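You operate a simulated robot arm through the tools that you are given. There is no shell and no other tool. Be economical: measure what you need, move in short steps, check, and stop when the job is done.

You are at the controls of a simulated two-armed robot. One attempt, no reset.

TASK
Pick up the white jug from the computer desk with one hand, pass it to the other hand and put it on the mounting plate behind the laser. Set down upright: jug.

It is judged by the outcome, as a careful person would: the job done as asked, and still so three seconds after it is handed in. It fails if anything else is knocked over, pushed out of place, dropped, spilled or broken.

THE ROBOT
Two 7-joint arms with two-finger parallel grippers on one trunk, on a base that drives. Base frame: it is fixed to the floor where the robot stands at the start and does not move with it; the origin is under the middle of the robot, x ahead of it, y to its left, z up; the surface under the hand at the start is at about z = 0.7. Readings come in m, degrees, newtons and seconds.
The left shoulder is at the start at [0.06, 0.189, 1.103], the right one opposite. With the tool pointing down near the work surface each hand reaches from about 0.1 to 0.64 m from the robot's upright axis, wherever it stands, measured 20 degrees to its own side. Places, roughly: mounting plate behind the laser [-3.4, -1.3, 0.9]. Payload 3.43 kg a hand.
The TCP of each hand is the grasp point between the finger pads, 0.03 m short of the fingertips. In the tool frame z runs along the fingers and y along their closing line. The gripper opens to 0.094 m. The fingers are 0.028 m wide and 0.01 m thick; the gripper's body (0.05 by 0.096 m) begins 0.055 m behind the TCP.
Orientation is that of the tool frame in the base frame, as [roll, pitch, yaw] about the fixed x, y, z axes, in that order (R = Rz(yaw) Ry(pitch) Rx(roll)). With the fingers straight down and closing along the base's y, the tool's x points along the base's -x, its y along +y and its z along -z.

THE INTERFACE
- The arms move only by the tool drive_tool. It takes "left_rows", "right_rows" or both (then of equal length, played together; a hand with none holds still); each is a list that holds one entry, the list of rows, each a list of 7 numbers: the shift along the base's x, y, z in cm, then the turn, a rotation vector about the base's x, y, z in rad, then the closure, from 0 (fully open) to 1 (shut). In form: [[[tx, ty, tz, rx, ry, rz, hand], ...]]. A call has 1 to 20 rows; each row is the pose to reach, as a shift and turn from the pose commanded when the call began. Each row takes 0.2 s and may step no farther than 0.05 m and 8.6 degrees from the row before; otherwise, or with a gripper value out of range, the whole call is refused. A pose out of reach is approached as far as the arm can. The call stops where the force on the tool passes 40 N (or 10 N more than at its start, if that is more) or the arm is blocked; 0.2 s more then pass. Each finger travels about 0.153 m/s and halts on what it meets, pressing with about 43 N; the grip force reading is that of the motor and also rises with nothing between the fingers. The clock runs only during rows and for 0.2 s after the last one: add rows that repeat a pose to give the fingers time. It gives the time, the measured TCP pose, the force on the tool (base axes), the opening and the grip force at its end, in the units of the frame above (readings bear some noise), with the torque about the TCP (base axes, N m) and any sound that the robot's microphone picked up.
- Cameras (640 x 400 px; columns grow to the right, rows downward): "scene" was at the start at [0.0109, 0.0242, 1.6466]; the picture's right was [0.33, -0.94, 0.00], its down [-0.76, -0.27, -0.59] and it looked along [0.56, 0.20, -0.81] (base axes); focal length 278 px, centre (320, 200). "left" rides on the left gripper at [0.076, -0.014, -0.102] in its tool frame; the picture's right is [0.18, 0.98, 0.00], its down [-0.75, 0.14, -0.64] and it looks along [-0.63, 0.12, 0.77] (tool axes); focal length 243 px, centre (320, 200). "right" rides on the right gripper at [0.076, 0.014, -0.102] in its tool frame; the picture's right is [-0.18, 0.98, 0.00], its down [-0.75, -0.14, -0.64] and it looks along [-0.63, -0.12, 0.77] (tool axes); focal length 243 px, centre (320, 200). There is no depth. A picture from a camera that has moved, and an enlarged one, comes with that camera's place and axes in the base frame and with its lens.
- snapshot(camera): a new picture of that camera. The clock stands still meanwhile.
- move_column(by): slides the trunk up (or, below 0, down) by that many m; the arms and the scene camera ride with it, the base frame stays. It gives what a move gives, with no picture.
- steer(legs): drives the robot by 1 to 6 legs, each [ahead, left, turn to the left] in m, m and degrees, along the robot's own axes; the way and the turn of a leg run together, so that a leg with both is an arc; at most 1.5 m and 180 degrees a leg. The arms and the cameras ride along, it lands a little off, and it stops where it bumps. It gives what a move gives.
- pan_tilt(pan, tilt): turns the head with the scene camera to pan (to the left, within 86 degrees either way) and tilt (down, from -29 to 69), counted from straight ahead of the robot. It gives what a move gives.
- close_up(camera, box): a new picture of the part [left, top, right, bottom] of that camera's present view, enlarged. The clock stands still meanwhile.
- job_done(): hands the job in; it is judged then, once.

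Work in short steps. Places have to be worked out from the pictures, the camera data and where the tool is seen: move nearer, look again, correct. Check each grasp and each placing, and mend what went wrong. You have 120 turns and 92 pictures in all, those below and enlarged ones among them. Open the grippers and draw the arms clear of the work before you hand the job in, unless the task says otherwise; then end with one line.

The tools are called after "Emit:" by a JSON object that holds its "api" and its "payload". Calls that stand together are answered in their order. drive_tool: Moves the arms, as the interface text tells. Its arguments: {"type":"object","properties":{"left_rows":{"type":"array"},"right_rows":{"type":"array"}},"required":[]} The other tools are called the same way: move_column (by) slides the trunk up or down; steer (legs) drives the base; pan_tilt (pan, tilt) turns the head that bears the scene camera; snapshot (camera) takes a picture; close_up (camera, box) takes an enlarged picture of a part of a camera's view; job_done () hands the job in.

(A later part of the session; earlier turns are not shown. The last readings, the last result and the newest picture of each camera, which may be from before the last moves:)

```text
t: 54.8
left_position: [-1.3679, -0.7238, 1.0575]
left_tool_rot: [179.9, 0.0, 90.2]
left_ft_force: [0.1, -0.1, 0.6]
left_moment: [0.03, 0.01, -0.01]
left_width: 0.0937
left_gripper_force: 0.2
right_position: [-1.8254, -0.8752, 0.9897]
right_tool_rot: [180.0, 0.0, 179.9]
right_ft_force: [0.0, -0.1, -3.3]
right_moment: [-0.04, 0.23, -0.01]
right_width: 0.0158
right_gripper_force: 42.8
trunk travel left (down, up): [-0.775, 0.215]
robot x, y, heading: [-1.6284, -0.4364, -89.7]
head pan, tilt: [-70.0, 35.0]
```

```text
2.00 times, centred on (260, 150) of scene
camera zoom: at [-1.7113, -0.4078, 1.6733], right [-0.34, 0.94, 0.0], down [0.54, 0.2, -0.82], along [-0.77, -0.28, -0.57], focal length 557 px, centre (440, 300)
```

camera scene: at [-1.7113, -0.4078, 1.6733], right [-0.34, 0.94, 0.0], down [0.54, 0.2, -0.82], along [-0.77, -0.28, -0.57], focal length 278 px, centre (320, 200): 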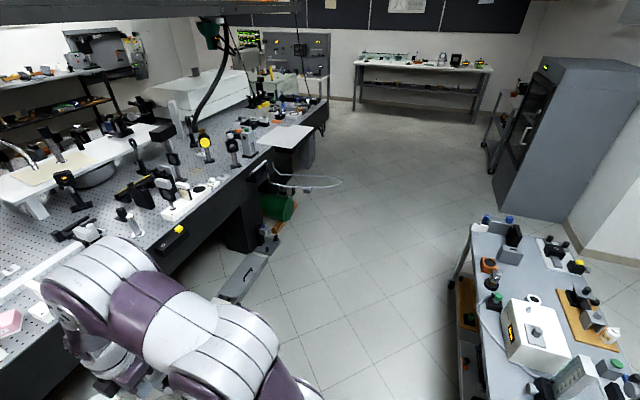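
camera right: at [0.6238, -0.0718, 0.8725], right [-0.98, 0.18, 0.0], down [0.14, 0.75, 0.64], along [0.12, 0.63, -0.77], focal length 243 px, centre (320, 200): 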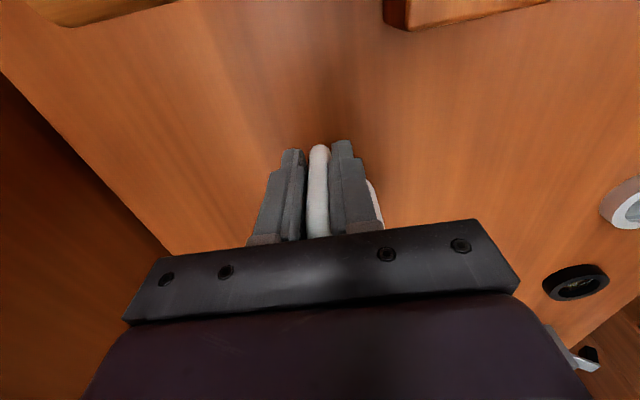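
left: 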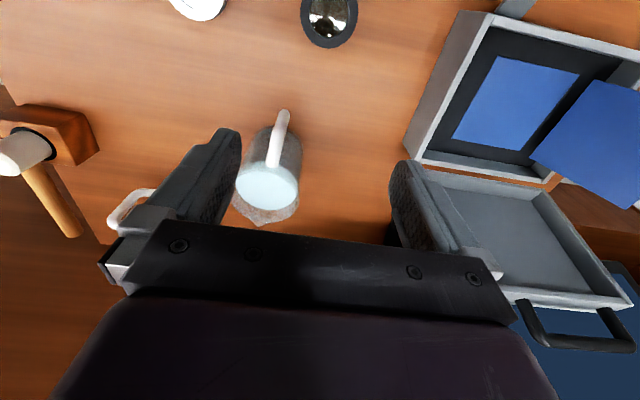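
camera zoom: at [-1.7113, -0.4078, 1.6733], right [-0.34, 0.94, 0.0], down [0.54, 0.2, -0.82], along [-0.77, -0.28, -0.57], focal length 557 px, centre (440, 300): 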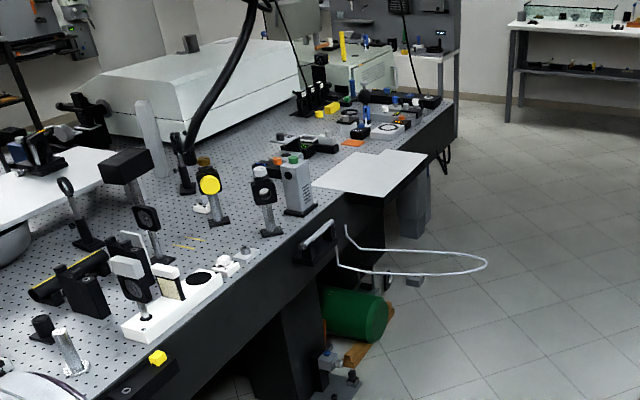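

The empty white plate jutting out near (-3.48, -1.3) matches the stated place. There's a tube loop sticking out at x≈-3.1 to -3.3, which I'll have to avoid. I'm in open floor here, so I'll do the hand-over now. The right hand brings the jug toward the middle while the left turns -90° about z and rises.

Emit:
{"api": "drive_tool", "payload": {"right_rows": [[[1, 0, 0, 0, 0, 0, 1], [2, 0, 0, 0, 0, 0, 1], [3, 0, 0, 0, 0, 0, 1], [4, 0, 0, 0, 0, 0, 1], [5, 0, 0, 0, 0, 0, 1], [6, 0, 0, 0, 0, 0, 1], [7, 0, 0, 0, 0, 0, 1], [8, 0, 0, 0, 0, 0, 1], [8, 0, 0, 0, 0, 0, 1], [8, 0, 0, 0, 0, 0, 1], [8, 0, 0, 0, 0, 0, 1], [8, 0, 0, 0, 0, 0, 1]]], "left_rows": [[[0, -1, 1, 0, 0, -0.143, 0], [0, -2, 2, 0, 0, -0.286, 0], [0, -3, 3, 0, 0, -0.429, 0], [0, -4, 4, 0, 0, -0.572, 0], [0, -5, 5, 0, 0, -0.715, 0], [0, -6, 6, 0, 0, -0.858, 0], [0, -7, 7, 0, 0, -1.0, 0], [0, -8, 8, 0, 0, -1.143, 0], [0, -9, 9, 0, 0, -1.286, 0], [0, -10, 10, 0, 0, -1.429, 0], [0, -12, 11, 0, 0, -1.571, 0], [0, -15, 12, 0, 0, -1.571, 0]]]}}

Emit:
{"api": "pan_tilt", "payload": {"pan": 0, "tilt": 60}}

Emit:
{"api": "snapshot", "payload": {"camera": "scene"}}

```text
t: 57.4
left_position: [-1.3691, -0.8676, 1.1625]
left_tool_rot: [180.0, 0.1, -0.1]
left_ft_force: [-0.3, -0.1, -0.3]
left_moment: [0.03, 0.01, -0.03]
left_width: 0.0939
left_gripper_force: 0.1
left hand out of reach, approached as far as the arm can: row 12
right_position: [-1.7452, -0.877, 0.9887]
right_tool_rot: [179.8, -0.1, 180.0]
right_ft_force: [-0.9, -0.1, -2.9]
right_moment: [0.01, 0.22, 0.01]
right_width: 0.0159
right_gripper_force: 42.8
trunk travel left (down, up): [-0.775, 0.215]
robot x, y, heading: [-1.6301, -0.4345, -90.0]
head pan, tilt: [-70.0, 35.0]
```

```text
t: 58.8
left_position: [-1.3699, -0.8653, 1.1622]
left_tool_rot: [179.9, 0.0, 0.1]
left_ft_force: [0.4, 0.3, 0.2]
left_moment: [0.01, 0.03, -0.03]
left_width: 0.0941
left_gripper_force: 0.1
right_position: [-1.7452, -0.8738, 0.9897]
right_tool_rot: [179.9, 0.0, -180.0]
right_ft_force: [-0.1, -0.4, -2.9]
right_moment: [0.01, 0.23, -0.03]
right_width: 0.0156
right_gripper_force: 42.7
trunk travel left (down, up): [-0.775, 0.215]
robot x, y, heading: [-1.6284, -0.4334, -89.9]
head pan, tilt: [0.0, 60.0]
```

```text
58 pictures are left
camera scene: at [-1.6287, -0.4441, 1.6391], right [-1.0, 0.0, 0.0], down [0.0, 0.87, -0.5], along [0.0, -0.5, -0.87], focal length 278 px, centre (320, 200)
```

scene: 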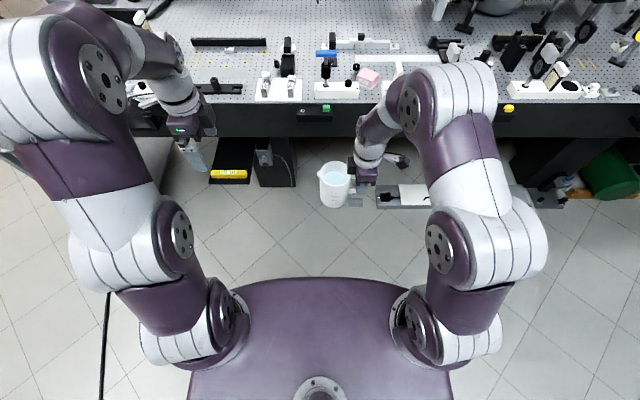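

The left hand was at its limit there, so I'll bring the jug 5 cm closer. I'll tilt the left hand 45° so it can approach from the upper left (+x), staying 25 cm away.

Emit:
{"api": "drive_tool", "payload": {"right_rows": [[[0, 1, 0, 0, 0, 0, 1], [0, 2, 0, 0, 0, 0, 1], [0, 3, 0, 0, 0, 0, 1], [0, 4, 0, 0, 0, 0, 1], [0, 5, 0, 0, 0, 0, 1], [0, 5, 0, 0, 0, 0, 1], [0, 5, 0, 0, 0, 0, 1], [0, 5, 0, 0, 0, 0, 1]]], "left_rows": [[[0, 1.5, 0, 0, 0, 0, 0], [0, 3, 0, 0, 0.131, 0, 0], [-2, 4, 0, 0, 0.262, 0, 0], [-4, 4.2, 0, 0, 0.393, 0, 0], [-7, 4.2, 0.5, 0, 0.524, 0, 0], [-9, 4.2, 1, 0, 0.655, 0, 0], [-11.6, 4.2, 1.3, 0, 0.785, 0, 0], [-11.6, 4.2, 1.3, 0, 0.785, 0, 0]]]}}

Emit:
{"api": "snapshot", "payload": {"camera": "scene"}}

Emit:
{"api": "snapshot", "payload": {"camera": "left"}}

```text
t: 60.6
left_position: [-1.5268, -0.8039, 1.1142]
left_tool_rot: [179.7, 44.4, 0.1]
left_ft_force: [0.2, -0.3, 0.8]
left_moment: [-0.01, 0.02, -0.04]
left_width: 0.094
left_gripper_force: 0.1
left hand out of reach, approached as far as the arm can: row 3, 4, 5, 6, 7, 8
right_position: [-1.745, -0.8246, 0.9902]
right_tool_rot: [179.9, 0.0, -180.0]
right_ft_force: [-0.2, 0.1, -3.4]
right_moment: [-0.02, 0.22, -0.01]
right_width: 0.0158
right_gripper_force: 42.6
trunk travel left (down, up): [-0.775, 0.215]
robot x, y, heading: [-1.6285, -0.4351, -90.4]
head pan, tilt: [0.0, 60.0]
```

```text
57 pictures are left
camera scene: at [-1.6283, -0.4436, 1.6391], right [-1.0, 0.0, 0.0], down [0.0, 0.87, -0.5], along [0.0, -0.5, -0.87], focal length 278 px, centre (320, 200)
```

scene: 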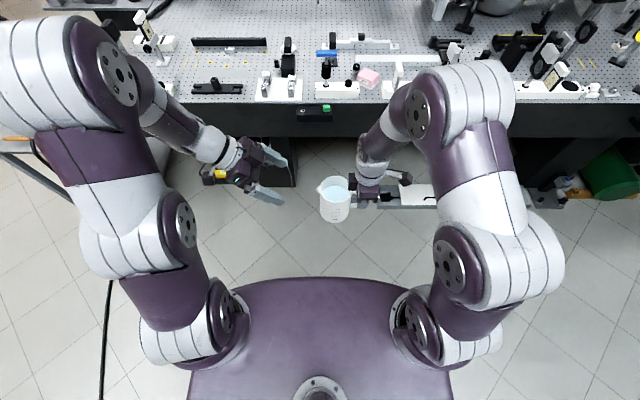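

```text
56 pictures are left
camera left: at [-1.3997, -0.7888, 1.1324], right [0.14, -0.98, -0.13], down [-0.09, -0.14, 0.99], along [-0.99, -0.12, -0.11], focal length 243 px, centre (320, 200)
```

left: 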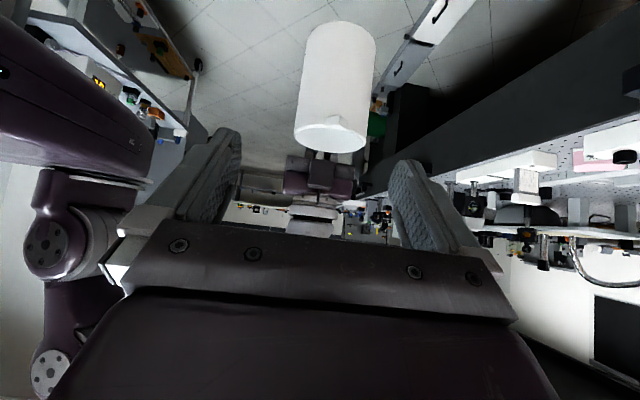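

The left arm couldn't hold that height but ended at 44° tilt, about 16 cm from the jug. The left camera places the jug at y≈-0.8245, rim z≈1.02, diameter about 83 mm. I'll step in cautiously along the approach line to see the commanded offsets.

Emit:
{"api": "drive_tool", "payload": {"left_rows": [[[-2.5, 0, -2.5, 0, 0, 0, 0], [-5, 0, -5, 0, 0, 0, 0], [-5, 0, -5, 0, 0, 0, 0]]]}}

```text
t: 61.4
left_position: [-1.5745, -0.804, 1.0632]
left_tool_rot: [-179.9, 45.0, 0.2]
left_ft_force: [-0.3, 0.2, -0.9]
left_moment: [0.01, 0.0, 0.02]
left_width: 0.0938
left_gripper_force: 0.0
right_position: [-1.7451, -0.8255, 0.9897]
right_tool_rot: [180.0, 0.1, 179.9]
right_ft_force: [0.4, 0.2, -3.4]
right_moment: [0.01, 0.23, -0.01]
right_width: 0.016
right_gripper_force: 43.7
trunk travel left (down, up): [-0.775, 0.215]
robot x, y, heading: [-1.6298, -0.438, -90.1]
head pan, tilt: [0.0, 60.0]
```

Commanded equals achieved, so shifts are reliable. I'll align y and get onto the approach line, 12 cm out, then check.

Emit:
{"api": "drive_tool", "payload": {"left_rows": [[[0, -2.05, 2.2, 0, 0, 0, 0], [0, -2.05, 2.2, 0, 0, 0, 0]]]}}

Emit:
{"api": "snapshot", "payload": {"camera": "left"}}

Emit:
{"api": "close_up", "payload": {"camera": "scene", "box": [220, 120, 420, 245]}}

```text
t: 62.0
left_position: [-1.5751, -0.8257, 1.0876]
left_tool_rot: [-179.9, 45.0, 0.1]
left_ft_force: [-0.4, -1.1, 0.7]
left_moment: [0.02, 0.02, 0.0]
left_width: 0.0941
left_gripper_force: 0.0
right_position: [-1.7444, -0.8252, 0.9889]
right_tool_rot: [179.9, 0.0, 179.9]
right_ft_force: [-1.1, 0.3, -2.9]
right_moment: [-0.03, 0.22, 0.02]
right_width: 0.0156
right_gripper_force: 43.4
trunk travel left (down, up): [-0.775, 0.215]
robot x, y, heading: [-1.6286, -0.4366, -89.9]
head pan, tilt: [0.0, 60.0]
```

```text
55 pictures are left
camera left: at [-1.4488, -0.8106, 1.1045], right [0.13, -0.98, -0.13], down [-0.08, -0.14, 0.99], along [-0.99, -0.12, -0.1], focal length 243 px, centre (320, 200)
```

left: 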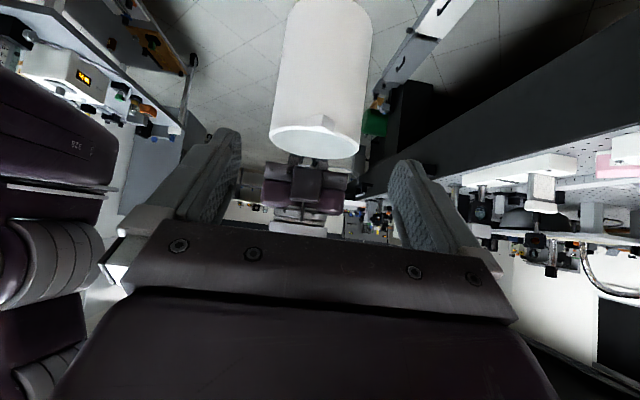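

```text
3.20 times, centred on (320, 182) of scene
camera zoom: at [-1.6284, -0.4441, 1.6391], right [-1.0, 0.0, 0.0], down [0.0, 0.87, -0.5], along [0.0, -0.5, -0.87], focal length 891 px, centre (320, 256)
```

zoom: 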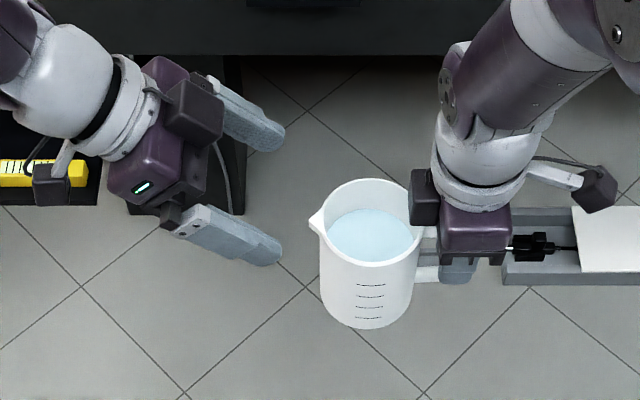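

Rim centre estimates average to y≈-0.828. I'll move in along the 45° line, with a 2 mm y trim, to put the TCP about 1 cm short of the jug axis and 2.5 cm below the rim.

Emit:
{"api": "drive_tool", "payload": {"left_rows": [[[-2, -0.2, -2, 0, 0, 0, 0], [-4, -0.2, -4, 0, 0, 0, 0], [-5, -0.2, -5, 0, 0, 0, 0], [-5, -0.2, -5, 0, 0, 0, 0]]]}}

Emit:
{"api": "snapshot", "payload": {"camera": "left"}}

Emit:
{"api": "close_up", "payload": {"camera": "scene", "box": [220, 120, 420, 245]}}

```text
t: 63.0
left_position: [-1.625, -0.8275, 1.0369]
left_tool_rot: [-179.9, 45.0, 0.2]
left_ft_force: [0.6, 0.2, 0.0]
left_moment: [0.03, 0.0, -0.01]
left_width: 0.0938
left_gripper_force: 0.0
right_position: [-1.7444, -0.8253, 0.9895]
right_tool_rot: [179.9, 0.0, 180.0]
right_ft_force: [-0.5, -0.2, -3.7]
right_moment: [-0.01, 0.18, 0.03]
right_width: 0.0158
right_gripper_force: 42.6
trunk travel left (down, up): [-0.775, 0.215]
robot x, y, heading: [-1.6293, -0.4395, -89.7]
head pan, tilt: [0.0, 60.0]
```

```text
53 pictures are left
camera left: at [-1.4984, -0.8125, 1.0536], right [0.13, -0.98, -0.13], down [-0.08, -0.14, 0.99], along [-0.99, -0.12, -0.1], focal length 243 px, centre (320, 200)
```

left: 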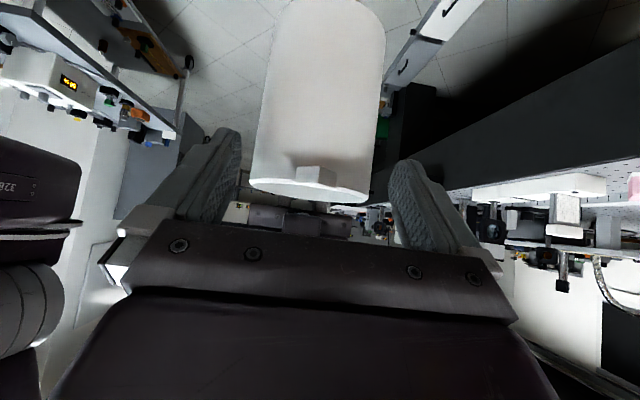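

```text
3.20 times, centred on (320, 182) of scene
camera zoom: at [-1.6286, -0.4442, 1.6391], right [-1.0, 0.0, 0.0], down [0.0, 0.87, -0.5], along [0.0, -0.5, -0.87], focal length 891 px, centre (320, 256)
```

zoom: 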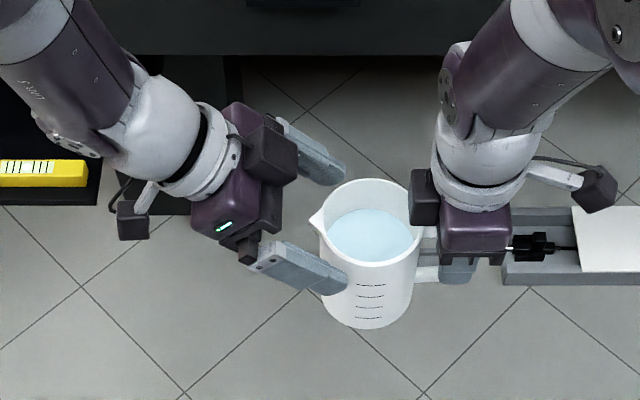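

The jug is well centred between the fingers (jug y≈-0.826). I'll go 2 cm further and check the gaps.

Emit:
{"api": "drive_tool", "payload": {"left_rows": [[[-1, 0.1, -1, 0, 0, 0, 0], [-2, 0.1, -2, 0, 0, 0, 0], [-2, 0.1, -2, 0, 0, 0, 0]]]}}

Emit:
{"api": "snapshot", "payload": {"camera": "left"}}

Emit:
{"api": "close_up", "payload": {"camera": "scene", "box": [270, 140, 390, 230]}}

```text
t: 63.8
left_position: [-1.6439, -0.8259, 1.017]
left_tool_rot: [-179.9, 45.0, 0.1]
left_ft_force: [0.9, 0.1, 0.1]
left_moment: [0.0, -0.02, 0.0]
left_width: 0.094
left_gripper_force: 0.1
right_position: [-1.7454, -0.8258, 0.9904]
right_tool_rot: [-180.0, 0.1, 180.0]
right_ft_force: [0.9, 0.5, -3.1]
right_moment: [-0.02, 0.19, 0.05]
right_width: 0.0158
right_gripper_force: 43.3
trunk travel left (down, up): [-0.775, 0.215]
robot x, y, heading: [-1.631, -0.4351, -90.2]
head pan, tilt: [0.0, 60.0]
```

```text
51 pictures are left
camera left: at [-1.5181, -0.8115, 1.0341], right [0.13, -0.98, -0.13], down [-0.08, -0.14, 0.99], along [-0.99, -0.12, -0.1], focal length 243 px, centre (320, 200)
```

left: 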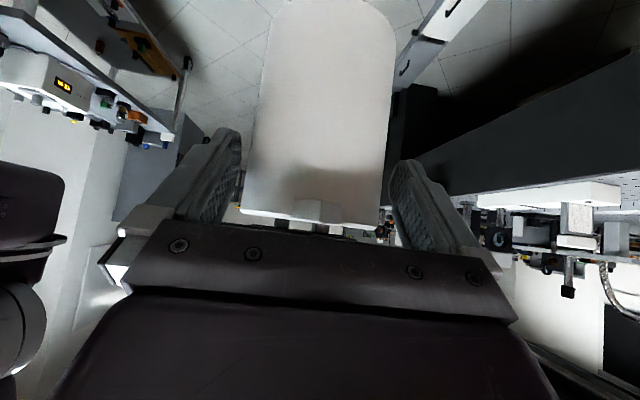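

```text
4.44 times, centred on (330, 185) of scene
camera zoom: at [-1.6284, -0.444, 1.6391], right [-1.0, 0.0, 0.0], down [0.0, 0.87, -0.5], along [0.0, -0.5, -0.87], focal length 1238 px, centre (276, 267)
```

zoom: 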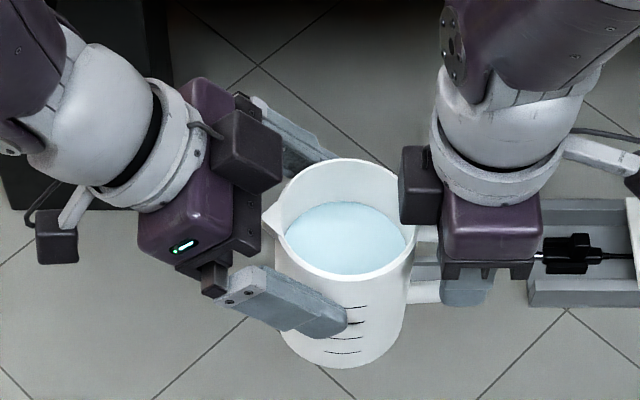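

Jug and fingers are both centred near column 316, and the gripper palm is still about 3 cm short of the spout. I'll advance the last 1.7 cm on each axis and watch the force.

Emit:
{"api": "drive_tool", "payload": {"left_rows": [[[-0.6, 0, -0.6, 0, 0, 0, 0], [-1.2, 0, -1.2, 0, 0, 0, 0], [-1.7, 0, -1.7, 0, 0, 0, 0], [-1.7, 0, -1.7, 0, 0, 0, 0]]]}}

Emit:
{"api": "close_up", "payload": {"camera": "scene", "box": [270, 140, 390, 230]}}

Emit:
{"api": "snapshot", "payload": {"camera": "left"}}

```text
t: 64.8
left_position: [-1.6615, -0.8279, 1.0005]
left_tool_rot: [-179.8, 45.0, 0.2]
left_ft_force: [0.2, 0.0, -0.2]
left_moment: [-0.02, 0.01, 0.03]
left_width: 0.0939
left_gripper_force: 0.0
right_position: [-1.7455, -0.8247, 0.9897]
right_tool_rot: [-180.0, 0.0, -180.0]
right_ft_force: [0.6, 0.0, -2.6]
right_moment: [0.0, 0.23, 0.0]
right_width: 0.0159
right_gripper_force: 42.6
trunk travel left (down, up): [-0.775, 0.215]
robot x, y, heading: [-1.6354, -0.4383, -89.6]
head pan, tilt: [0.0, 60.0]
```

```text
4.44 times, centred on (330, 185) of scene
camera zoom: at [-1.6285, -0.4441, 1.6391], right [-1.0, 0.0, 0.0], down [0.0, 0.87, -0.5], along [0.0, -0.5, -0.87], focal length 1238 px, centre (276, 267)
```

zoom: 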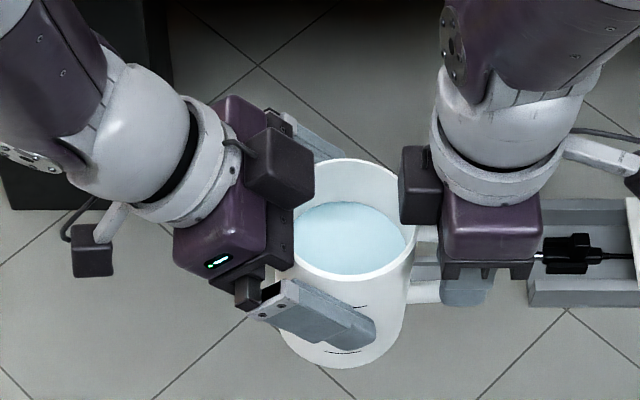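

```text
48 pictures are left
camera left: at [-1.5359, -0.8124, 1.0174], right [0.13, -0.98, -0.13], down [-0.08, -0.14, 0.99], along [-0.99, -0.12, -0.1], focal length 243 px, centre (320, 200)
```

left: 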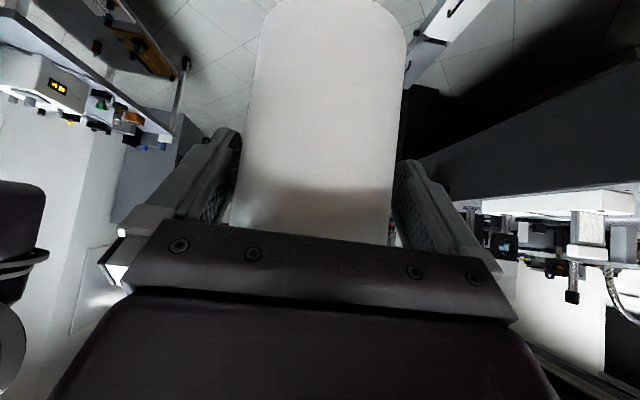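

There's no contact force and the jug is straddled on both sides. I'll close the left fingers gradually.

Emit:
{"api": "drive_tool", "payload": {"left_rows": [[[0, 0, 0, 0, 0, 0, 0.06], [0, 0, 0, 0, 0, 0, 0.12], [0, 0, 0, 0, 0, 0, 0.2], [0, 0, 0, 0, 0, 0, 0.5], [0, 0, 0, 0, 0, 0, 1], [0, 0, 0, 0, 0, 0, 1]]]}}

Emit:
{"api": "close_up", "payload": {"camera": "scene", "box": [270, 140, 390, 230]}}

```text
t: 66.2
left_position: [-1.6631, -0.827, 1.0008]
left_tool_rot: [-179.7, 45.1, 0.1]
left_ft_force: [1.5, 18.1, 4.3]
left_moment: [0.13, 0.18, -1.11]
left_width: 0.0874
left_gripper_force: 43.1
right_position: [-1.7455, -0.8252, 0.9899]
right_tool_rot: [-180.0, 0.0, -180.0]
right_ft_force: [-2.0, -19.5, -7.6]
right_moment: [0.05, 0.35, -0.42]
right_width: 0.0158
right_gripper_force: 43.5
trunk travel left (down, up): [-0.775, 0.215]
robot x, y, heading: [-1.6295, -0.4379, -90.0]
head pan, tilt: [0.0, 60.0]
```

```text
4.44 times, centred on (330, 185) of scene
camera zoom: at [-1.6287, -0.4441, 1.6391], right [-1.0, 0.0, 0.0], down [0.0, 0.87, -0.5], along [0.0, -0.5, -0.87], focal length 1238 px, centre (276, 267)
```

zoom: 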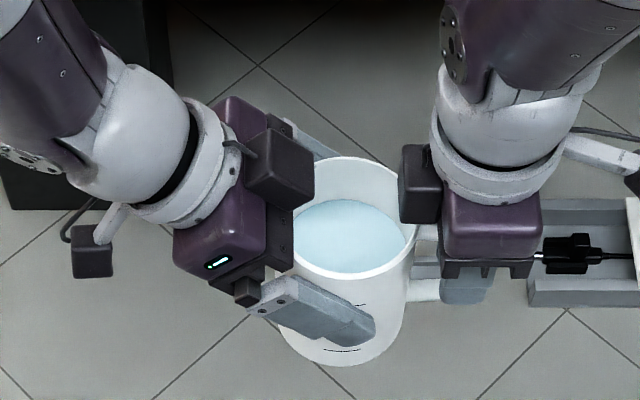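

Gripped at 87 mm and 43 N, but there's an 18 N sideways strain between the hands. I'll relieve it by letting the left hand yield toward +y in 1 mm steps.

Emit:
{"api": "drive_tool", "payload": {"left_rows": [[[0, 0.1, 0, 0, 0, 0, 1], [0, 0.2, 0, 0, 0, 0, 1], [0, 0.2, 0, 0, 0, 0, 1]]]}}

```text
t: 67.0
left_position: [-1.6623, -0.8256, 1.0001]
left_tool_rot: [-179.8, 44.9, 0.3]
left_ft_force: [0.7, 5.3, -7.7]
left_moment: [0.44, -0.03, -0.2]
left_width: 0.0875
left_gripper_force: 42.8
right_position: [-1.7451, -0.8261, 0.9904]
right_tool_rot: [179.9, 0.0, -180.0]
right_ft_force: [-1.6, -6.4, 8.7]
right_moment: [-0.38, -0.69, -0.29]
right_width: 0.0155
right_gripper_force: 42.7
trunk travel left (down, up): [-0.775, 0.215]
robot x, y, heading: [-1.6271, -0.4393, -89.8]
head pan, tilt: [0.0, 60.0]
```

The strain is now small (about 5 N). I'll open the right hand.

Emit:
{"api": "drive_tool", "payload": {"right_rows": [[[0, 0, 0, 0, 0, 0, 0.8], [0, 0, 0, 0, 0, 0, 0.6], [0, 0, 0, 0, 0, 0, 0.3], [0, 0, 0, 0, 0, 0, 0.1], [0, 0, 0, 0, 0, 0, 0], [0, 0, 0, 0, 0, 0, 0]]]}}

Emit:
{"api": "close_up", "payload": {"camera": "scene", "box": [270, 140, 390, 230]}}

```text
t: 68.4
left_position: [-1.6626, -0.8271, 1.0008]
left_tool_rot: [-179.9, 45.0, 0.3]
left_ft_force: [0.5, 0.3, 0.0]
left_moment: [-0.02, -0.06, 0.0]
left_width: 0.0879
left_gripper_force: 43.7
right_position: [-1.7451, -0.8261, 0.9892]
right_tool_rot: [-179.9, 0.1, -180.0]
right_ft_force: [0.1, -0.5, 0.1]
right_moment: [0.01, -0.02, 0.0]
right_width: 0.0938
right_gripper_force: 0.1
trunk travel left (down, up): [-0.775, 0.215]
robot x, y, heading: [-1.6303, -0.4388, -89.8]
head pan, tilt: [0.0, 60.0]
```

```text
4.44 times, centred on (330, 185) of scene
camera zoom: at [-1.6287, -0.4441, 1.6391], right [-1.0, 0.0, 0.0], down [0.0, 0.87, -0.5], along [0.0, -0.5, -0.87], focal length 1238 px, centre (276, 267)
```

zoom: 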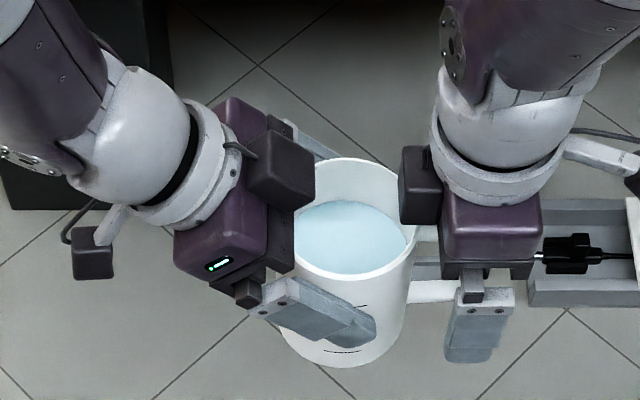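

The left hand holds the jug and the right fingers are open. The left's vertical force reads near zero, which is odd, so I'll raise the right hand slowly straight up and check the jug stays put.

Emit:
{"api": "drive_tool", "payload": {"right_rows": [[[0, 0, 1, 0, 0, 0, 0], [0, 0, 2.5, 0, 0, 0, 0], [0, 0, 4, 0, 0, 0, 0], [0, 0, 6, 0, 0, 0, 0], [-1, 0, 9, 0, 0, 0, 0], [-4, 0, 11, 0, 0, 0, 0], [-8, 0, 11, 0, 0, 0, 0], [-12, 0, 11, 0, 0, 0, 0]]]}}

Emit:
{"api": "snapshot", "payload": {"camera": "scene"}}

```text
t: 70.2
left_position: [-1.6626, -0.8261, 1.0001]
left_tool_rot: [-179.9, 44.9, 0.2]
left_ft_force: [1.1, 0.1, 0.8]
left_moment: [0.0, -0.03, -0.02]
left_width: 0.0875
left_gripper_force: 43.0
right_position: [-1.8678, -0.8244, 1.1014]
right_tool_rot: [-180.0, 0.1, -179.9]
right_ft_force: [0.3, 0.7, -0.6]
right_moment: [-0.02, 0.01, 0.0]
right_width: 0.094
right_gripper_force: 0.0
trunk travel left (down, up): [-0.775, 0.215]
robot x, y, heading: [-1.6296, -0.4385, -89.9]
head pan, tilt: [0.0, 60.0]
```

```text
45 pictures are left
camera scene: at [-1.6301, -0.444, 1.6391], right [-1.0, 0.0, 0.0], down [0.0, 0.87, -0.5], along [0.0, -0.5, -0.87], focal length 278 px, centre (320, 200)
```

scene: 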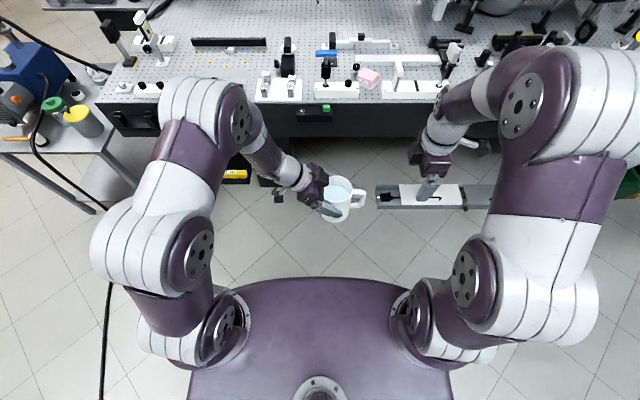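

The jug is firmly in the left hand and upright. I'll draw the right hand back, then strafe another 0.9 m and look at the loop.

Emit:
{"api": "drive_tool", "payload": {"right_rows": [[[0, 4, 0, 0, 0, 0, 0], [0, 8, 0, 0, 0, 0, 0], [0, 12, 0, 0, 0, 0, 0], [0, 15, 0, 0, 0, 0, 0], [0, 15, 0, 0, 0, 0, 0]]]}}

Emit:
{"api": "steer", "payload": {"legs": [[0, -0.9, 0]]}}

Emit:
{"api": "pan_tilt", "payload": {"pan": -50, "tilt": 45}}

Emit:
{"api": "snapshot", "payload": {"camera": "scene"}}

```text
t: 71.4
left_position: [-1.6622, -0.8267, 1.0014]
left_tool_rot: [-179.7, 45.1, 0.2]
left_ft_force: [0.7, -0.5, 0.8]
left_moment: [0.0, 0.0, -0.01]
left_width: 0.0874
left_gripper_force: 43.1
right_position: [-1.8656, -0.6768, 1.0998]
right_tool_rot: [179.9, 0.0, 179.9]
right_ft_force: [-0.1, -1.5, 0.4]
right_moment: [0.0, 0.02, -0.01]
right_width: 0.0938
right_gripper_force: 0.1
trunk travel left (down, up): [-0.775, 0.215]
robot x, y, heading: [-1.6288, -0.4338, -90.1]
head pan, tilt: [0.0, 60.0]
```

```text
t: 76.1
left_position: [-2.5726, -0.8228, 1.0001]
left_tool_rot: [-179.8, 45.0, -0.4]
left_ft_force: [0.5, 0.6, -0.3]
left_moment: [0.0, -0.05, -0.01]
left_width: 0.0871
left_gripper_force: 42.6
right_position: [-2.7723, -0.6719, 1.1006]
right_tool_rot: [180.0, 0.0, 179.6]
right_ft_force: [0.6, 0.4, 0.7]
right_moment: [-0.01, 0.0, -0.01]
right_width: 0.0938
right_gripper_force: 0.0
trunk travel left (down, up): [-0.775, 0.215]
robot x, y, heading: [-2.5333, -0.434, -90.4]
head pan, tilt: [0.0, 60.0]
```

```text
t: 77.3
left_position: [-2.5711, -0.8228, 1.0012]
left_tool_rot: [-179.8, 45.0, -0.3]
left_ft_force: [-1.0, -0.1, 0.0]
left_moment: [0.04, -0.02, 0.05]
left_width: 0.0875
left_gripper_force: 42.9
right_position: [-2.7731, -0.6709, 1.1004]
right_tool_rot: [180.0, 0.0, 179.7]
right_ft_force: [0.2, 0.5, -0.2]
right_moment: [-0.03, 0.0, 0.0]
right_width: 0.0939
right_gripper_force: 0.0
trunk travel left (down, up): [-0.775, 0.215]
robot x, y, heading: [-2.5337, -0.4326, -90.5]
head pan, tilt: [-50.0, 45.0]
```

```text
44 pictures are left
camera scene: at [-2.5969, -0.4275, 1.6585], right [-0.64, 0.77, 0.0], down [0.54, 0.45, -0.71], along [-0.54, -0.45, -0.71], focal length 278 px, centre (320, 200)
```

scene: 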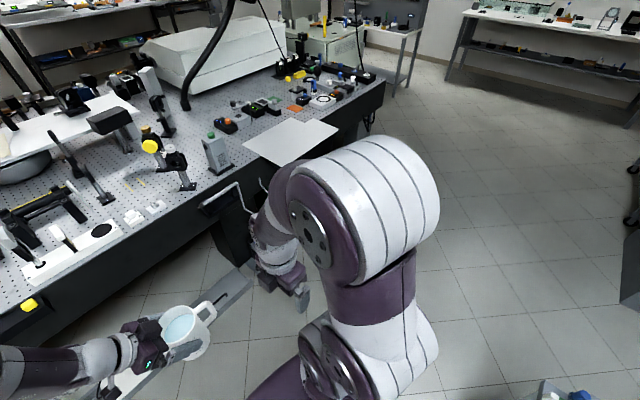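

The plate looks empty and flat. My arm hides the tube loop, so I'll pan a little for another view before passing it.

Emit:
{"api": "pan_tilt", "payload": {"pan": -25, "tilt": 45}}

Emit:
{"api": "snapshot", "payload": {"camera": "scene"}}

```text
t: 78.2
left_position: [-2.5718, -0.8228, 1.0001]
left_tool_rot: [-179.9, 44.9, -0.4]
left_ft_force: [0.0, 0.1, -0.6]
left_moment: [0.02, -0.06, -0.02]
left_width: 0.0874
left_gripper_force: 43.7
right_position: [-2.7732, -0.6718, 1.1001]
right_tool_rot: [180.0, -0.1, 179.6]
right_ft_force: [-0.6, -0.2, 0.3]
right_moment: [0.04, -0.03, 0.02]
right_width: 0.0938
right_gripper_force: 0.1
trunk travel left (down, up): [-0.775, 0.215]
robot x, y, heading: [-2.5364, -0.4345, -90.5]
head pan, tilt: [-25.0, 45.0]
```

```text
43 pictures are left
camera scene: at [-2.5691, -0.449, 1.6585], right [-0.9, 0.43, 0.0], down [0.3, 0.64, -0.71], along [-0.3, -0.64, -0.71], focal length 278 px, centre (320, 200)
```

scene: 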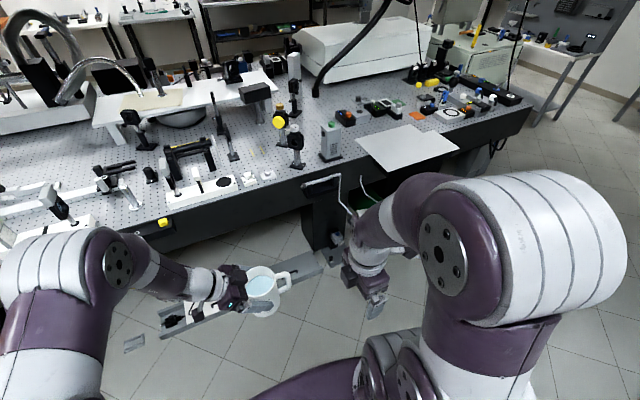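

From the earlier ray, the loop stays at y<-0.77 whatever its height, so strafing at y≈-0.43 clears it. I'll move 0.5 m on and look straight down.

Emit:
{"api": "steer", "payload": {"legs": [[0, -0.5, 0.4]]}}

Emit:
{"api": "pan_tilt", "payload": {"pan": -5, "tilt": 55}}

Emit:
{"api": "snapshot", "payload": {"camera": "scene"}}

```text
t: 81.1
left_position: [-3.0596, -0.8231, 1.0005]
left_tool_rot: [-179.9, 45.0, 0.3]
left_ft_force: [1.3, 0.4, 0.1]
left_moment: [0.0, -0.06, -0.01]
left_width: 0.0877
left_gripper_force: 43.4
right_position: [-3.2637, -0.6733, 1.1012]
right_tool_rot: [-179.9, 0.0, -179.8]
right_ft_force: [-0.6, -0.7, -0.3]
right_moment: [0.01, -0.04, -0.05]
right_width: 0.0937
right_gripper_force: 0.0
trunk travel left (down, up): [-0.775, 0.215]
robot x, y, heading: [-3.0316, -0.4369, -89.9]
head pan, tilt: [-25.0, 45.0]
```

```text
t: 81.9
left_position: [-3.061, -0.823, 1.0013]
left_tool_rot: [-179.9, 45.0, 0.3]
left_ft_force: [0.4, -0.1, 0.0]
left_moment: [0.02, 0.03, -0.01]
left_width: 0.0875
left_gripper_force: 43.3
right_position: [-3.2643, -0.674, 1.0998]
right_tool_rot: [-180.0, 0.0, -179.9]
right_ft_force: [0.0, -0.2, -0.2]
right_moment: [-0.02, -0.02, 0.01]
right_width: 0.0943
right_gripper_force: 0.1
trunk travel left (down, up): [-0.775, 0.215]
robot x, y, heading: [-3.0277, -0.4356, -90.1]
head pan, tilt: [-5.0, 55.0]
```

```text
42 pictures are left
camera scene: at [-3.034, -0.4469, 1.6451], right [-1.0, 0.08, 0.0], down [0.07, 0.82, -0.57], along [-0.05, -0.57, -0.82], focal length 278 px, centre (320, 200)
```

scene: 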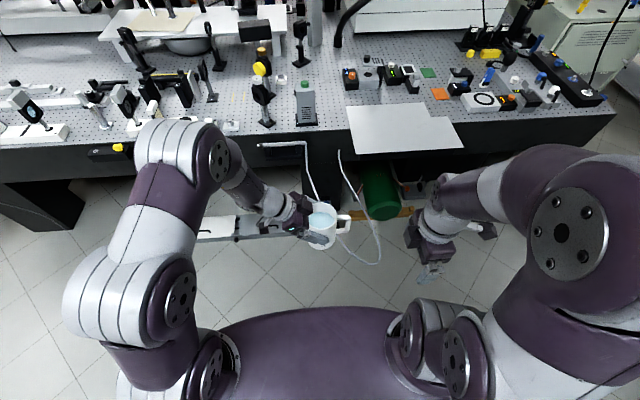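

The loop sticks out to about (-3.25, -0.80) at z≈0.71. The plate spans x -3.64 to -3.22 and y -1.45 to -1.15, and it's empty. I'll raise the trunk 12 cm and strafe to x≈-3.75, past the loop, before advancing.

Emit:
{"api": "move_column", "payload": {"by": 0.12}}

Emit:
{"api": "steer", "payload": {"legs": [[0, -0.72, 0]]}}

Emit:
{"api": "pan_tilt", "payload": {"pan": 20, "tilt": 55}}

Emit:
{"api": "snapshot", "payload": {"camera": "scene"}}

```text
t: 83.4
left_position: [-3.0597, -0.8241, 1.1215]
left_tool_rot: [-179.8, 45.0, 0.3]
left_ft_force: [0.1, 0.3, -3.0]
left_moment: [0.0, -0.02, 0.03]
left_width: 0.0875
left_gripper_force: 42.5
right_position: [-3.2642, -0.6731, 1.2198]
right_tool_rot: [180.0, 0.0, -179.8]
right_ft_force: [1.1, 1.0, 0.2]
right_moment: [0.02, 0.01, -0.01]
right_width: 0.0941
right_gripper_force: 0.1
trunk travel left (down, up): [-0.895, 0.095]
robot x, y, heading: [-3.0298, -0.4349, -89.6]
head pan, tilt: [-5.0, 55.0]
```

```text
t: 87.3
left_position: [-3.7695, -0.8299, 1.1205]
left_tool_rot: [-179.9, 45.0, 1.1]
left_ft_force: [0.0, -0.1, -2.3]
left_moment: [-0.02, -0.05, -0.01]
left_width: 0.0873
left_gripper_force: 43.0
right_position: [-3.9749, -0.6849, 1.2202]
right_tool_rot: [180.0, 0.0, -179.1]
right_ft_force: [0.2, 0.3, -0.2]
right_moment: [0.0, -0.03, -0.02]
right_width: 0.0938
right_gripper_force: 0.0
trunk travel left (down, up): [-0.895, 0.095]
robot x, y, heading: [-3.748, -0.4436, -88.8]
head pan, tilt: [-5.0, 55.0]
```

```text
t: 88.2
left_position: [-3.7695, -0.8324, 1.1208]
left_tool_rot: [-179.9, 45.0, 1.1]
left_ft_force: [-0.3, 0.2, -2.6]
left_moment: [-0.01, 0.0, -0.01]
left_width: 0.0874
left_gripper_force: 43.0
right_position: [-3.9761, -0.6851, 1.2204]
right_tool_rot: [-179.9, 0.1, -179.1]
right_ft_force: [0.0, -0.8, 0.1]
right_moment: [-0.03, -0.02, 0.01]
right_width: 0.094
right_gripper_force: 0.1
trunk travel left (down, up): [-0.895, 0.095]
robot x, y, heading: [-3.7437, -0.4365, -89.0]
head pan, tilt: [20.0, 55.0]
```

```text
41 pictures are left
camera scene: at [-3.7185, -0.4501, 1.7651], right [-0.93, -0.36, 0.0], down [-0.29, 0.77, -0.57], along [0.21, -0.54, -0.82], focal length 278 px, centre (320, 200)
```

scene: 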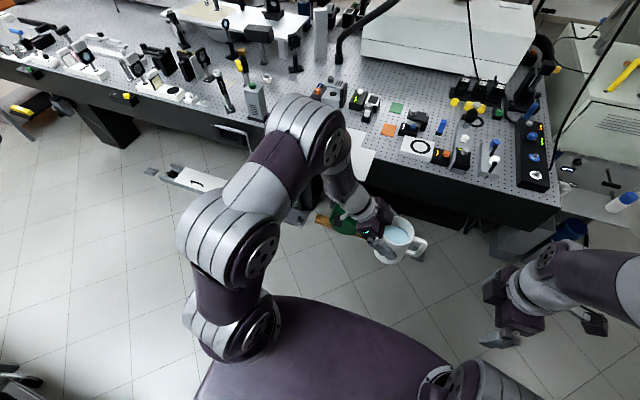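

The weight now reads about 2.6 N on the left hand, and the jug is level. I'll carry the jug 30 cm to the robot's left (+x), in free air, to line it up with the plate.

Emit:
{"api": "drive_tool", "payload": {"left_rows": [[[1.5, 0, 0, 0, 0, 0, 1], [3.5, 0, 0, 0, 0, 0, 1], [6, 0, 0, 0, 0, 0, 1], [8.5, 0, 0, 0, 0, 0, 1], [11, 0, 0, 0, 0, 0, 1], [13.5, 0, 0, 0, 0, 0, 1], [16, 0, 0, 0, 0, 0, 1], [18.5, 0, 0, 0, 0, 0, 1], [21, 0, 0, 0, 0, 0, 1], [23.5, 0, 0, 0, 0, 0, 1], [26, 0, 0, 0, 0, 0, 1], [28, 0, 0, 0, 0, 0, 1], [29.5, 0, 0, 0, 0, 0, 1], [29.5, 0, 0, 0, 0, 0, 1]]]}}

Emit:
{"api": "snapshot", "payload": {"camera": "scene"}}

```text
t: 91.2
left_position: [-3.4974, -0.8193, 1.1067]
left_tool_rot: [-179.8, 45.0, 1.1]
left_ft_force: [0.7, -0.8, -2.8]
left_moment: [-0.04, -0.03, 0.0]
left_width: 0.0874
left_gripper_force: 42.8
left hand out of reach, approached as far as the arm can: row 11, 12, 13, 14
right_position: [-3.9759, -0.6848, 1.22]
right_tool_rot: [179.9, 0.0, -179.1]
right_ft_force: [-0.8, 0.6, 0.4]
right_moment: [-0.02, -0.01, 0.0]
right_width: 0.0939
right_gripper_force: 0.1
trunk travel left (down, up): [-0.895, 0.095]
robot x, y, heading: [-3.7413, -0.4373, -89.0]
head pan, tilt: [20.0, 55.0]
```

```text
40 pictures are left
camera scene: at [-3.718, -0.4504, 1.7651], right [-0.93, -0.36, 0.0], down [-0.29, 0.77, -0.57], along [0.21, -0.54, -0.82], focal length 278 px, centre (320, 200)
```

scene: 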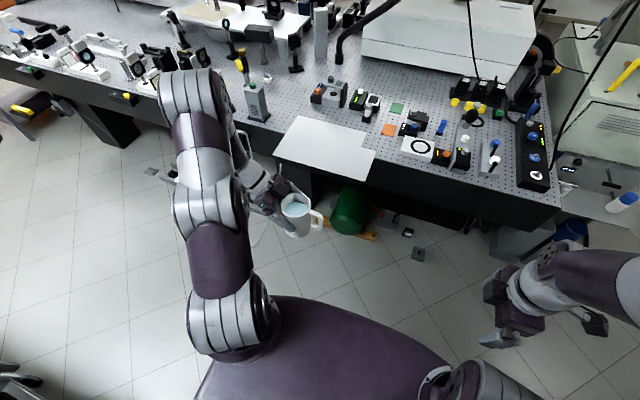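

The left arm's limit puts the jug at x≈-3.50, with the plate centre at (-3.43, -1.31). The base does the rest: ahead about 0.46 and left 0.04. I'll do half first and look.

Emit:
{"api": "steer", "payload": {"legs": [[0.25, 0, 0]]}}

Emit:
{"api": "snapshot", "payload": {"camera": "scene"}}

```text
t: 93.1
left_position: [-3.4897, -1.0703, 1.1072]
left_tool_rot: [180.0, 45.0, 1.2]
left_ft_force: [-1.0, 0.3, -3.4]
left_moment: [0.03, -0.04, 0.03]
left_width: 0.0875
left_gripper_force: 43.6
right_position: [-3.969, -0.938, 1.2203]
right_tool_rot: [180.0, 0.0, -178.8]
right_ft_force: [-0.9, 0.2, 0.3]
right_moment: [0.01, 0.0, 0.01]
right_width: 0.0936
right_gripper_force: 0.1
trunk travel left (down, up): [-0.895, 0.095]
robot x, y, heading: [-3.7388, -0.6988, -88.9]
head pan, tilt: [20.0, 55.0]
```

```text
39 pictures are left
camera scene: at [-3.7128, -0.7022, 1.7651], right [-0.93, -0.36, 0.0], down [-0.3, 0.76, -0.57], along [0.21, -0.54, -0.82], focal length 278 px, centre (320, 200)
```

scene: 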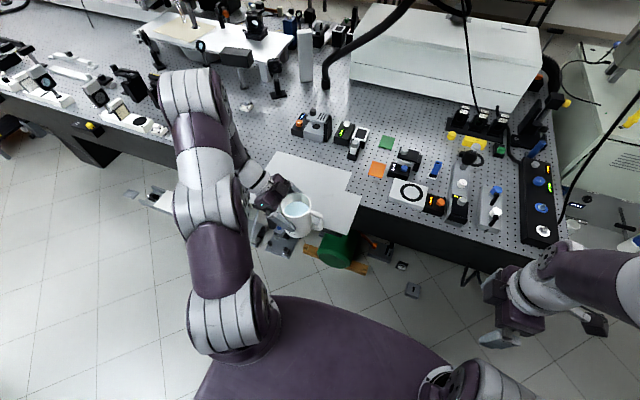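

All clear so far. I'll drive the remaining 0.22 m ahead with 3 cm left.

Emit:
{"api": "steer", "payload": {"legs": [[0.12, 0.03, 0], [0.1, 0, 0]]}}

Emit:
{"api": "snapshot", "payload": {"camera": "scene"}}

Emit:
{"api": "snapshot", "payload": {"camera": "left"}}

```text
t: 95.1
left_position: [-3.4545, -1.2878, 1.1078]
left_tool_rot: [-179.9, 45.0, 1.2]
left_ft_force: [0.5, 0.0, -3.4]
left_moment: [-0.01, 0.0, 0.0]
left_width: 0.0874
left_gripper_force: 42.9
right_position: [-3.9324, -1.156, 1.2214]
right_tool_rot: [-179.9, 0.1, -178.7]
right_ft_force: [0.5, 0.5, 0.1]
right_moment: [0.0, -0.02, -0.02]
right_width: 0.0942
right_gripper_force: 0.2
trunk travel left (down, up): [-0.895, 0.095]
robot x, y, heading: [-3.7005, -0.9158, -88.7]
head pan, tilt: [20.0, 55.0]
```

```text
38 pictures are left
camera scene: at [-3.677, -0.9193, 1.7651], right [-0.93, -0.36, 0.0], down [-0.3, 0.76, -0.57], along [0.21, -0.53, -0.82], focal length 278 px, centre (320, 200)
```

scene: 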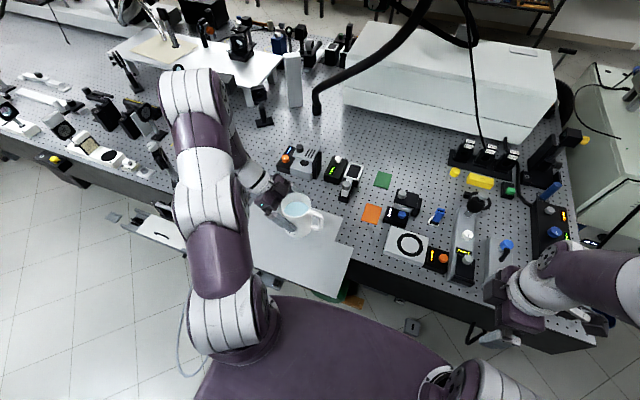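

```text
37 pictures are left
camera left: at [-3.3289, -1.2699, 1.1245], right [0.15, -0.98, -0.13], down [-0.08, -0.14, 0.99], along [-0.99, -0.14, -0.1], focal length 243 px, centre (320, 200)
```

left: 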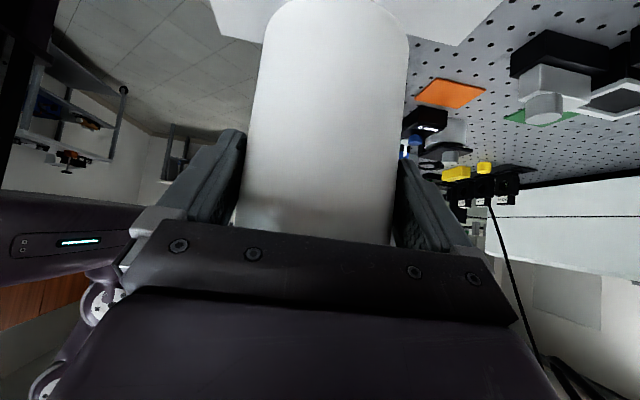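

The jug is over the plate's middle. I'll lower the trunk 8 cm and look to judge the remaining gap.

Emit:
{"api": "move_column", "payload": {"by": -0.08}}

Emit:
{"api": "close_up", "payload": {"camera": "scene", "box": [220, 140, 400, 320]}}

Emit:
{"api": "snapshot", "payload": {"camera": "left"}}

```text
t: 96.2
left_position: [-3.4559, -1.2883, 1.0268]
left_tool_rot: [-179.9, 45.0, 1.3]
left_ft_force: [0.5, -0.7, -3.7]
left_moment: [0.01, -0.02, -0.02]
left_width: 0.0868
left_gripper_force: 43.1
right_position: [-3.9337, -1.1557, 1.1401]
right_tool_rot: [-180.0, 0.0, -178.8]
right_ft_force: [0.8, -0.4, -0.1]
right_moment: [0.01, 0.02, 0.01]
right_width: 0.0941
right_gripper_force: 0.1
trunk travel left (down, up): [-0.815, 0.175]
robot x, y, heading: [-3.706, -0.9112, -88.7]
head pan, tilt: [20.0, 55.0]
```

```text
2.22 times, centred on (310, 230) of scene
camera zoom: at [-3.6772, -0.9204, 1.6852], right [-0.93, -0.36, 0.0], down [-0.3, 0.76, -0.57], along [0.21, -0.53, -0.82], focal length 619 px, centre (342, 133)
```

zoom: 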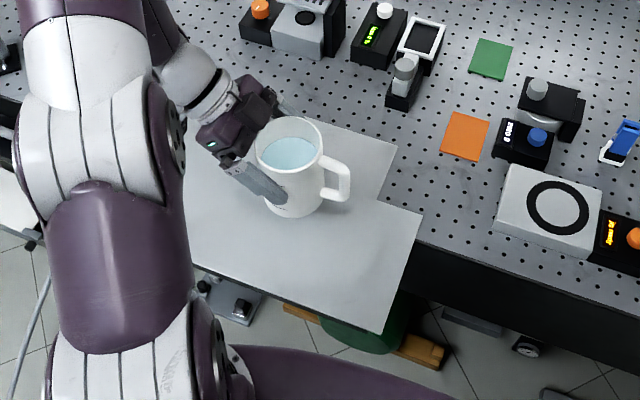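

```text
35 pictures are left
camera left: at [-3.3291, -1.2705, 1.0444], right [0.15, -0.98, -0.13], down [-0.08, -0.14, 0.99], along [-0.99, -0.14, -0.1], focal length 243 px, centre (320, 200)
```

left: 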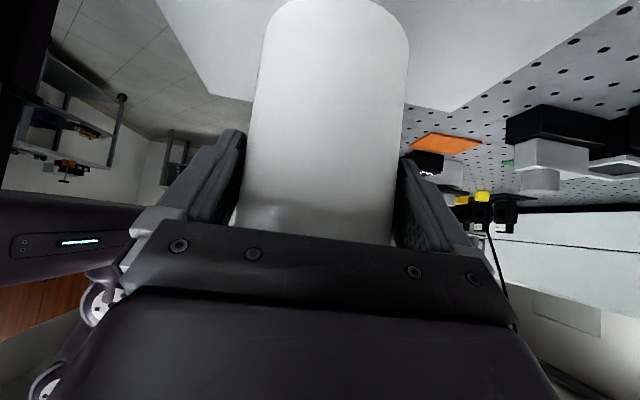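

The jug is well within the plate, with an estimated gap of about 4.5 cm. I'll lower with the arm, slowing near expected contact.

Emit:
{"api": "drive_tool", "payload": {"left_rows": [[[0, 0, -1, 0, 0, 0, 1], [0, 0, -2, 0, 0, 0, 1], [0, 0, -2.6, 0, 0, 0, 1], [0, 0, -3.1, 0, 0, 0, 1], [0, 0, -3.5, 0, 0, 0, 1]]]}}

Emit:
{"api": "close_up", "payload": {"camera": "scene", "box": [260, 170, 360, 270]}}

```text
t: 97.4
left_position: [-3.4561, -1.2882, 0.9922]
left_tool_rot: [-179.8, 45.0, 1.3]
left_ft_force: [0.3, 0.2, -3.6]
left_moment: [-0.03, -0.02, 0.02]
left_width: 0.087
left_gripper_force: 43.0
right_position: [-3.9343, -1.1559, 1.1396]
right_tool_rot: [179.9, -0.1, -178.8]
right_ft_force: [0.1, 0.2, 0.0]
right_moment: [-0.02, -0.04, -0.02]
right_width: 0.094
right_gripper_force: 0.1
trunk travel left (down, up): [-0.815, 0.175]
robot x, y, heading: [-3.7033, -0.9148, -88.7]
head pan, tilt: [20.0, 55.0]
```

```text
4.00 times, centred on (310, 220) of scene
camera zoom: at [-3.6771, -0.9203, 1.6851], right [-0.93, -0.36, 0.0], down [-0.3, 0.76, -0.57], along [0.21, -0.53, -0.82], focal length 1114 px, centre (360, 120)
```

zoom: 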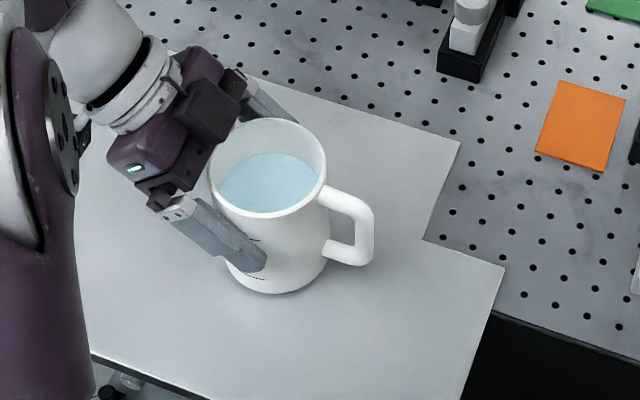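

There's no contact yet, and the contact shadow is close. I'll continue in 2–3 mm steps.

Emit:
{"api": "drive_tool", "payload": {"left_rows": [[[0, 0, -0.3, 0, 0, 0, 1], [0, 0, -0.6, 0, 0, 0, 1], [0, 0, -0.9, 0, 0, 0, 1]]]}}

```text
t: 98.2
left_position: [-3.4554, -1.2873, 0.9869]
left_tool_rot: [179.8, 44.9, 1.2]
left_ft_force: [4.0, -2.0, 27.3]
left_moment: [-0.1, -0.45, 0.33]
left_width: 0.0872
left_gripper_force: 43.2
right_position: [-3.9336, -1.1542, 1.1411]
right_tool_rot: [-180.0, -0.1, -178.8]
right_ft_force: [0.1, 0.2, 0.5]
right_moment: [0.0, 0.0, 0.02]
right_width: 0.0939
right_gripper_force: 0.0
trunk travel left (down, up): [-0.815, 0.175]
robot x, y, heading: [-3.7015, -0.9136, -88.6]
head pan, tilt: [20.0, 55.0]
```

Contact was made at TCP z≈0.987, now pressing 27 N. I'll ease up 2–3 mm so the jug rests without load.

Emit:
{"api": "drive_tool", "payload": {"left_rows": [[[0, 0, 0.15, 0, 0, 0, 1], [0, 0, 0.25, 0, 0, 0, 1], [0, 0, 0.25, 0, 0, 0, 1]]]}}

Emit:
{"api": "close_up", "payload": {"camera": "scene", "box": [260, 170, 360, 270]}}

```text
t: 99.0
left_position: [-3.4549, -1.2877, 0.9863]
left_tool_rot: [-179.8, 44.9, 1.3]
left_ft_force: [1.6, -3.6, 7.0]
left_moment: [-0.44, -0.25, 0.06]
left_width: 0.0872
left_gripper_force: 42.8
right_position: [-3.9348, -1.1552, 1.1399]
right_tool_rot: [-180.0, 0.0, -178.8]
right_ft_force: [-0.4, -0.3, -0.4]
right_moment: [0.02, 0.02, 0.0]
right_width: 0.0942
right_gripper_force: 0.0
trunk travel left (down, up): [-0.815, 0.175]
robot x, y, heading: [-3.7033, -0.9143, -89.0]
head pan, tilt: [20.0, 55.0]
```

```text
4.00 times, centred on (310, 220) of scene
camera zoom: at [-3.6776, -0.9197, 1.685], right [-0.93, -0.36, 0.0], down [-0.3, 0.76, -0.57], along [0.21, -0.53, -0.82], focal length 1114 px, centre (360, 120)
```

zoom: 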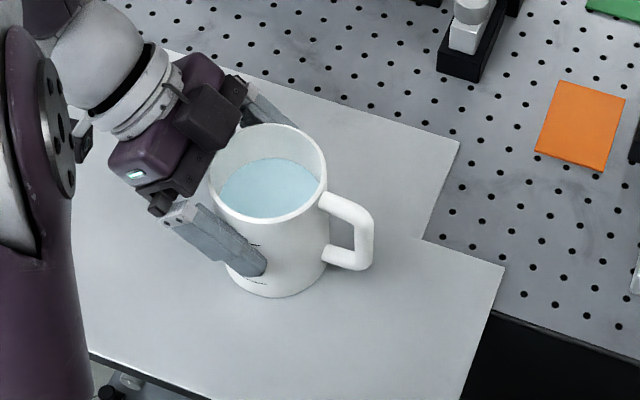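

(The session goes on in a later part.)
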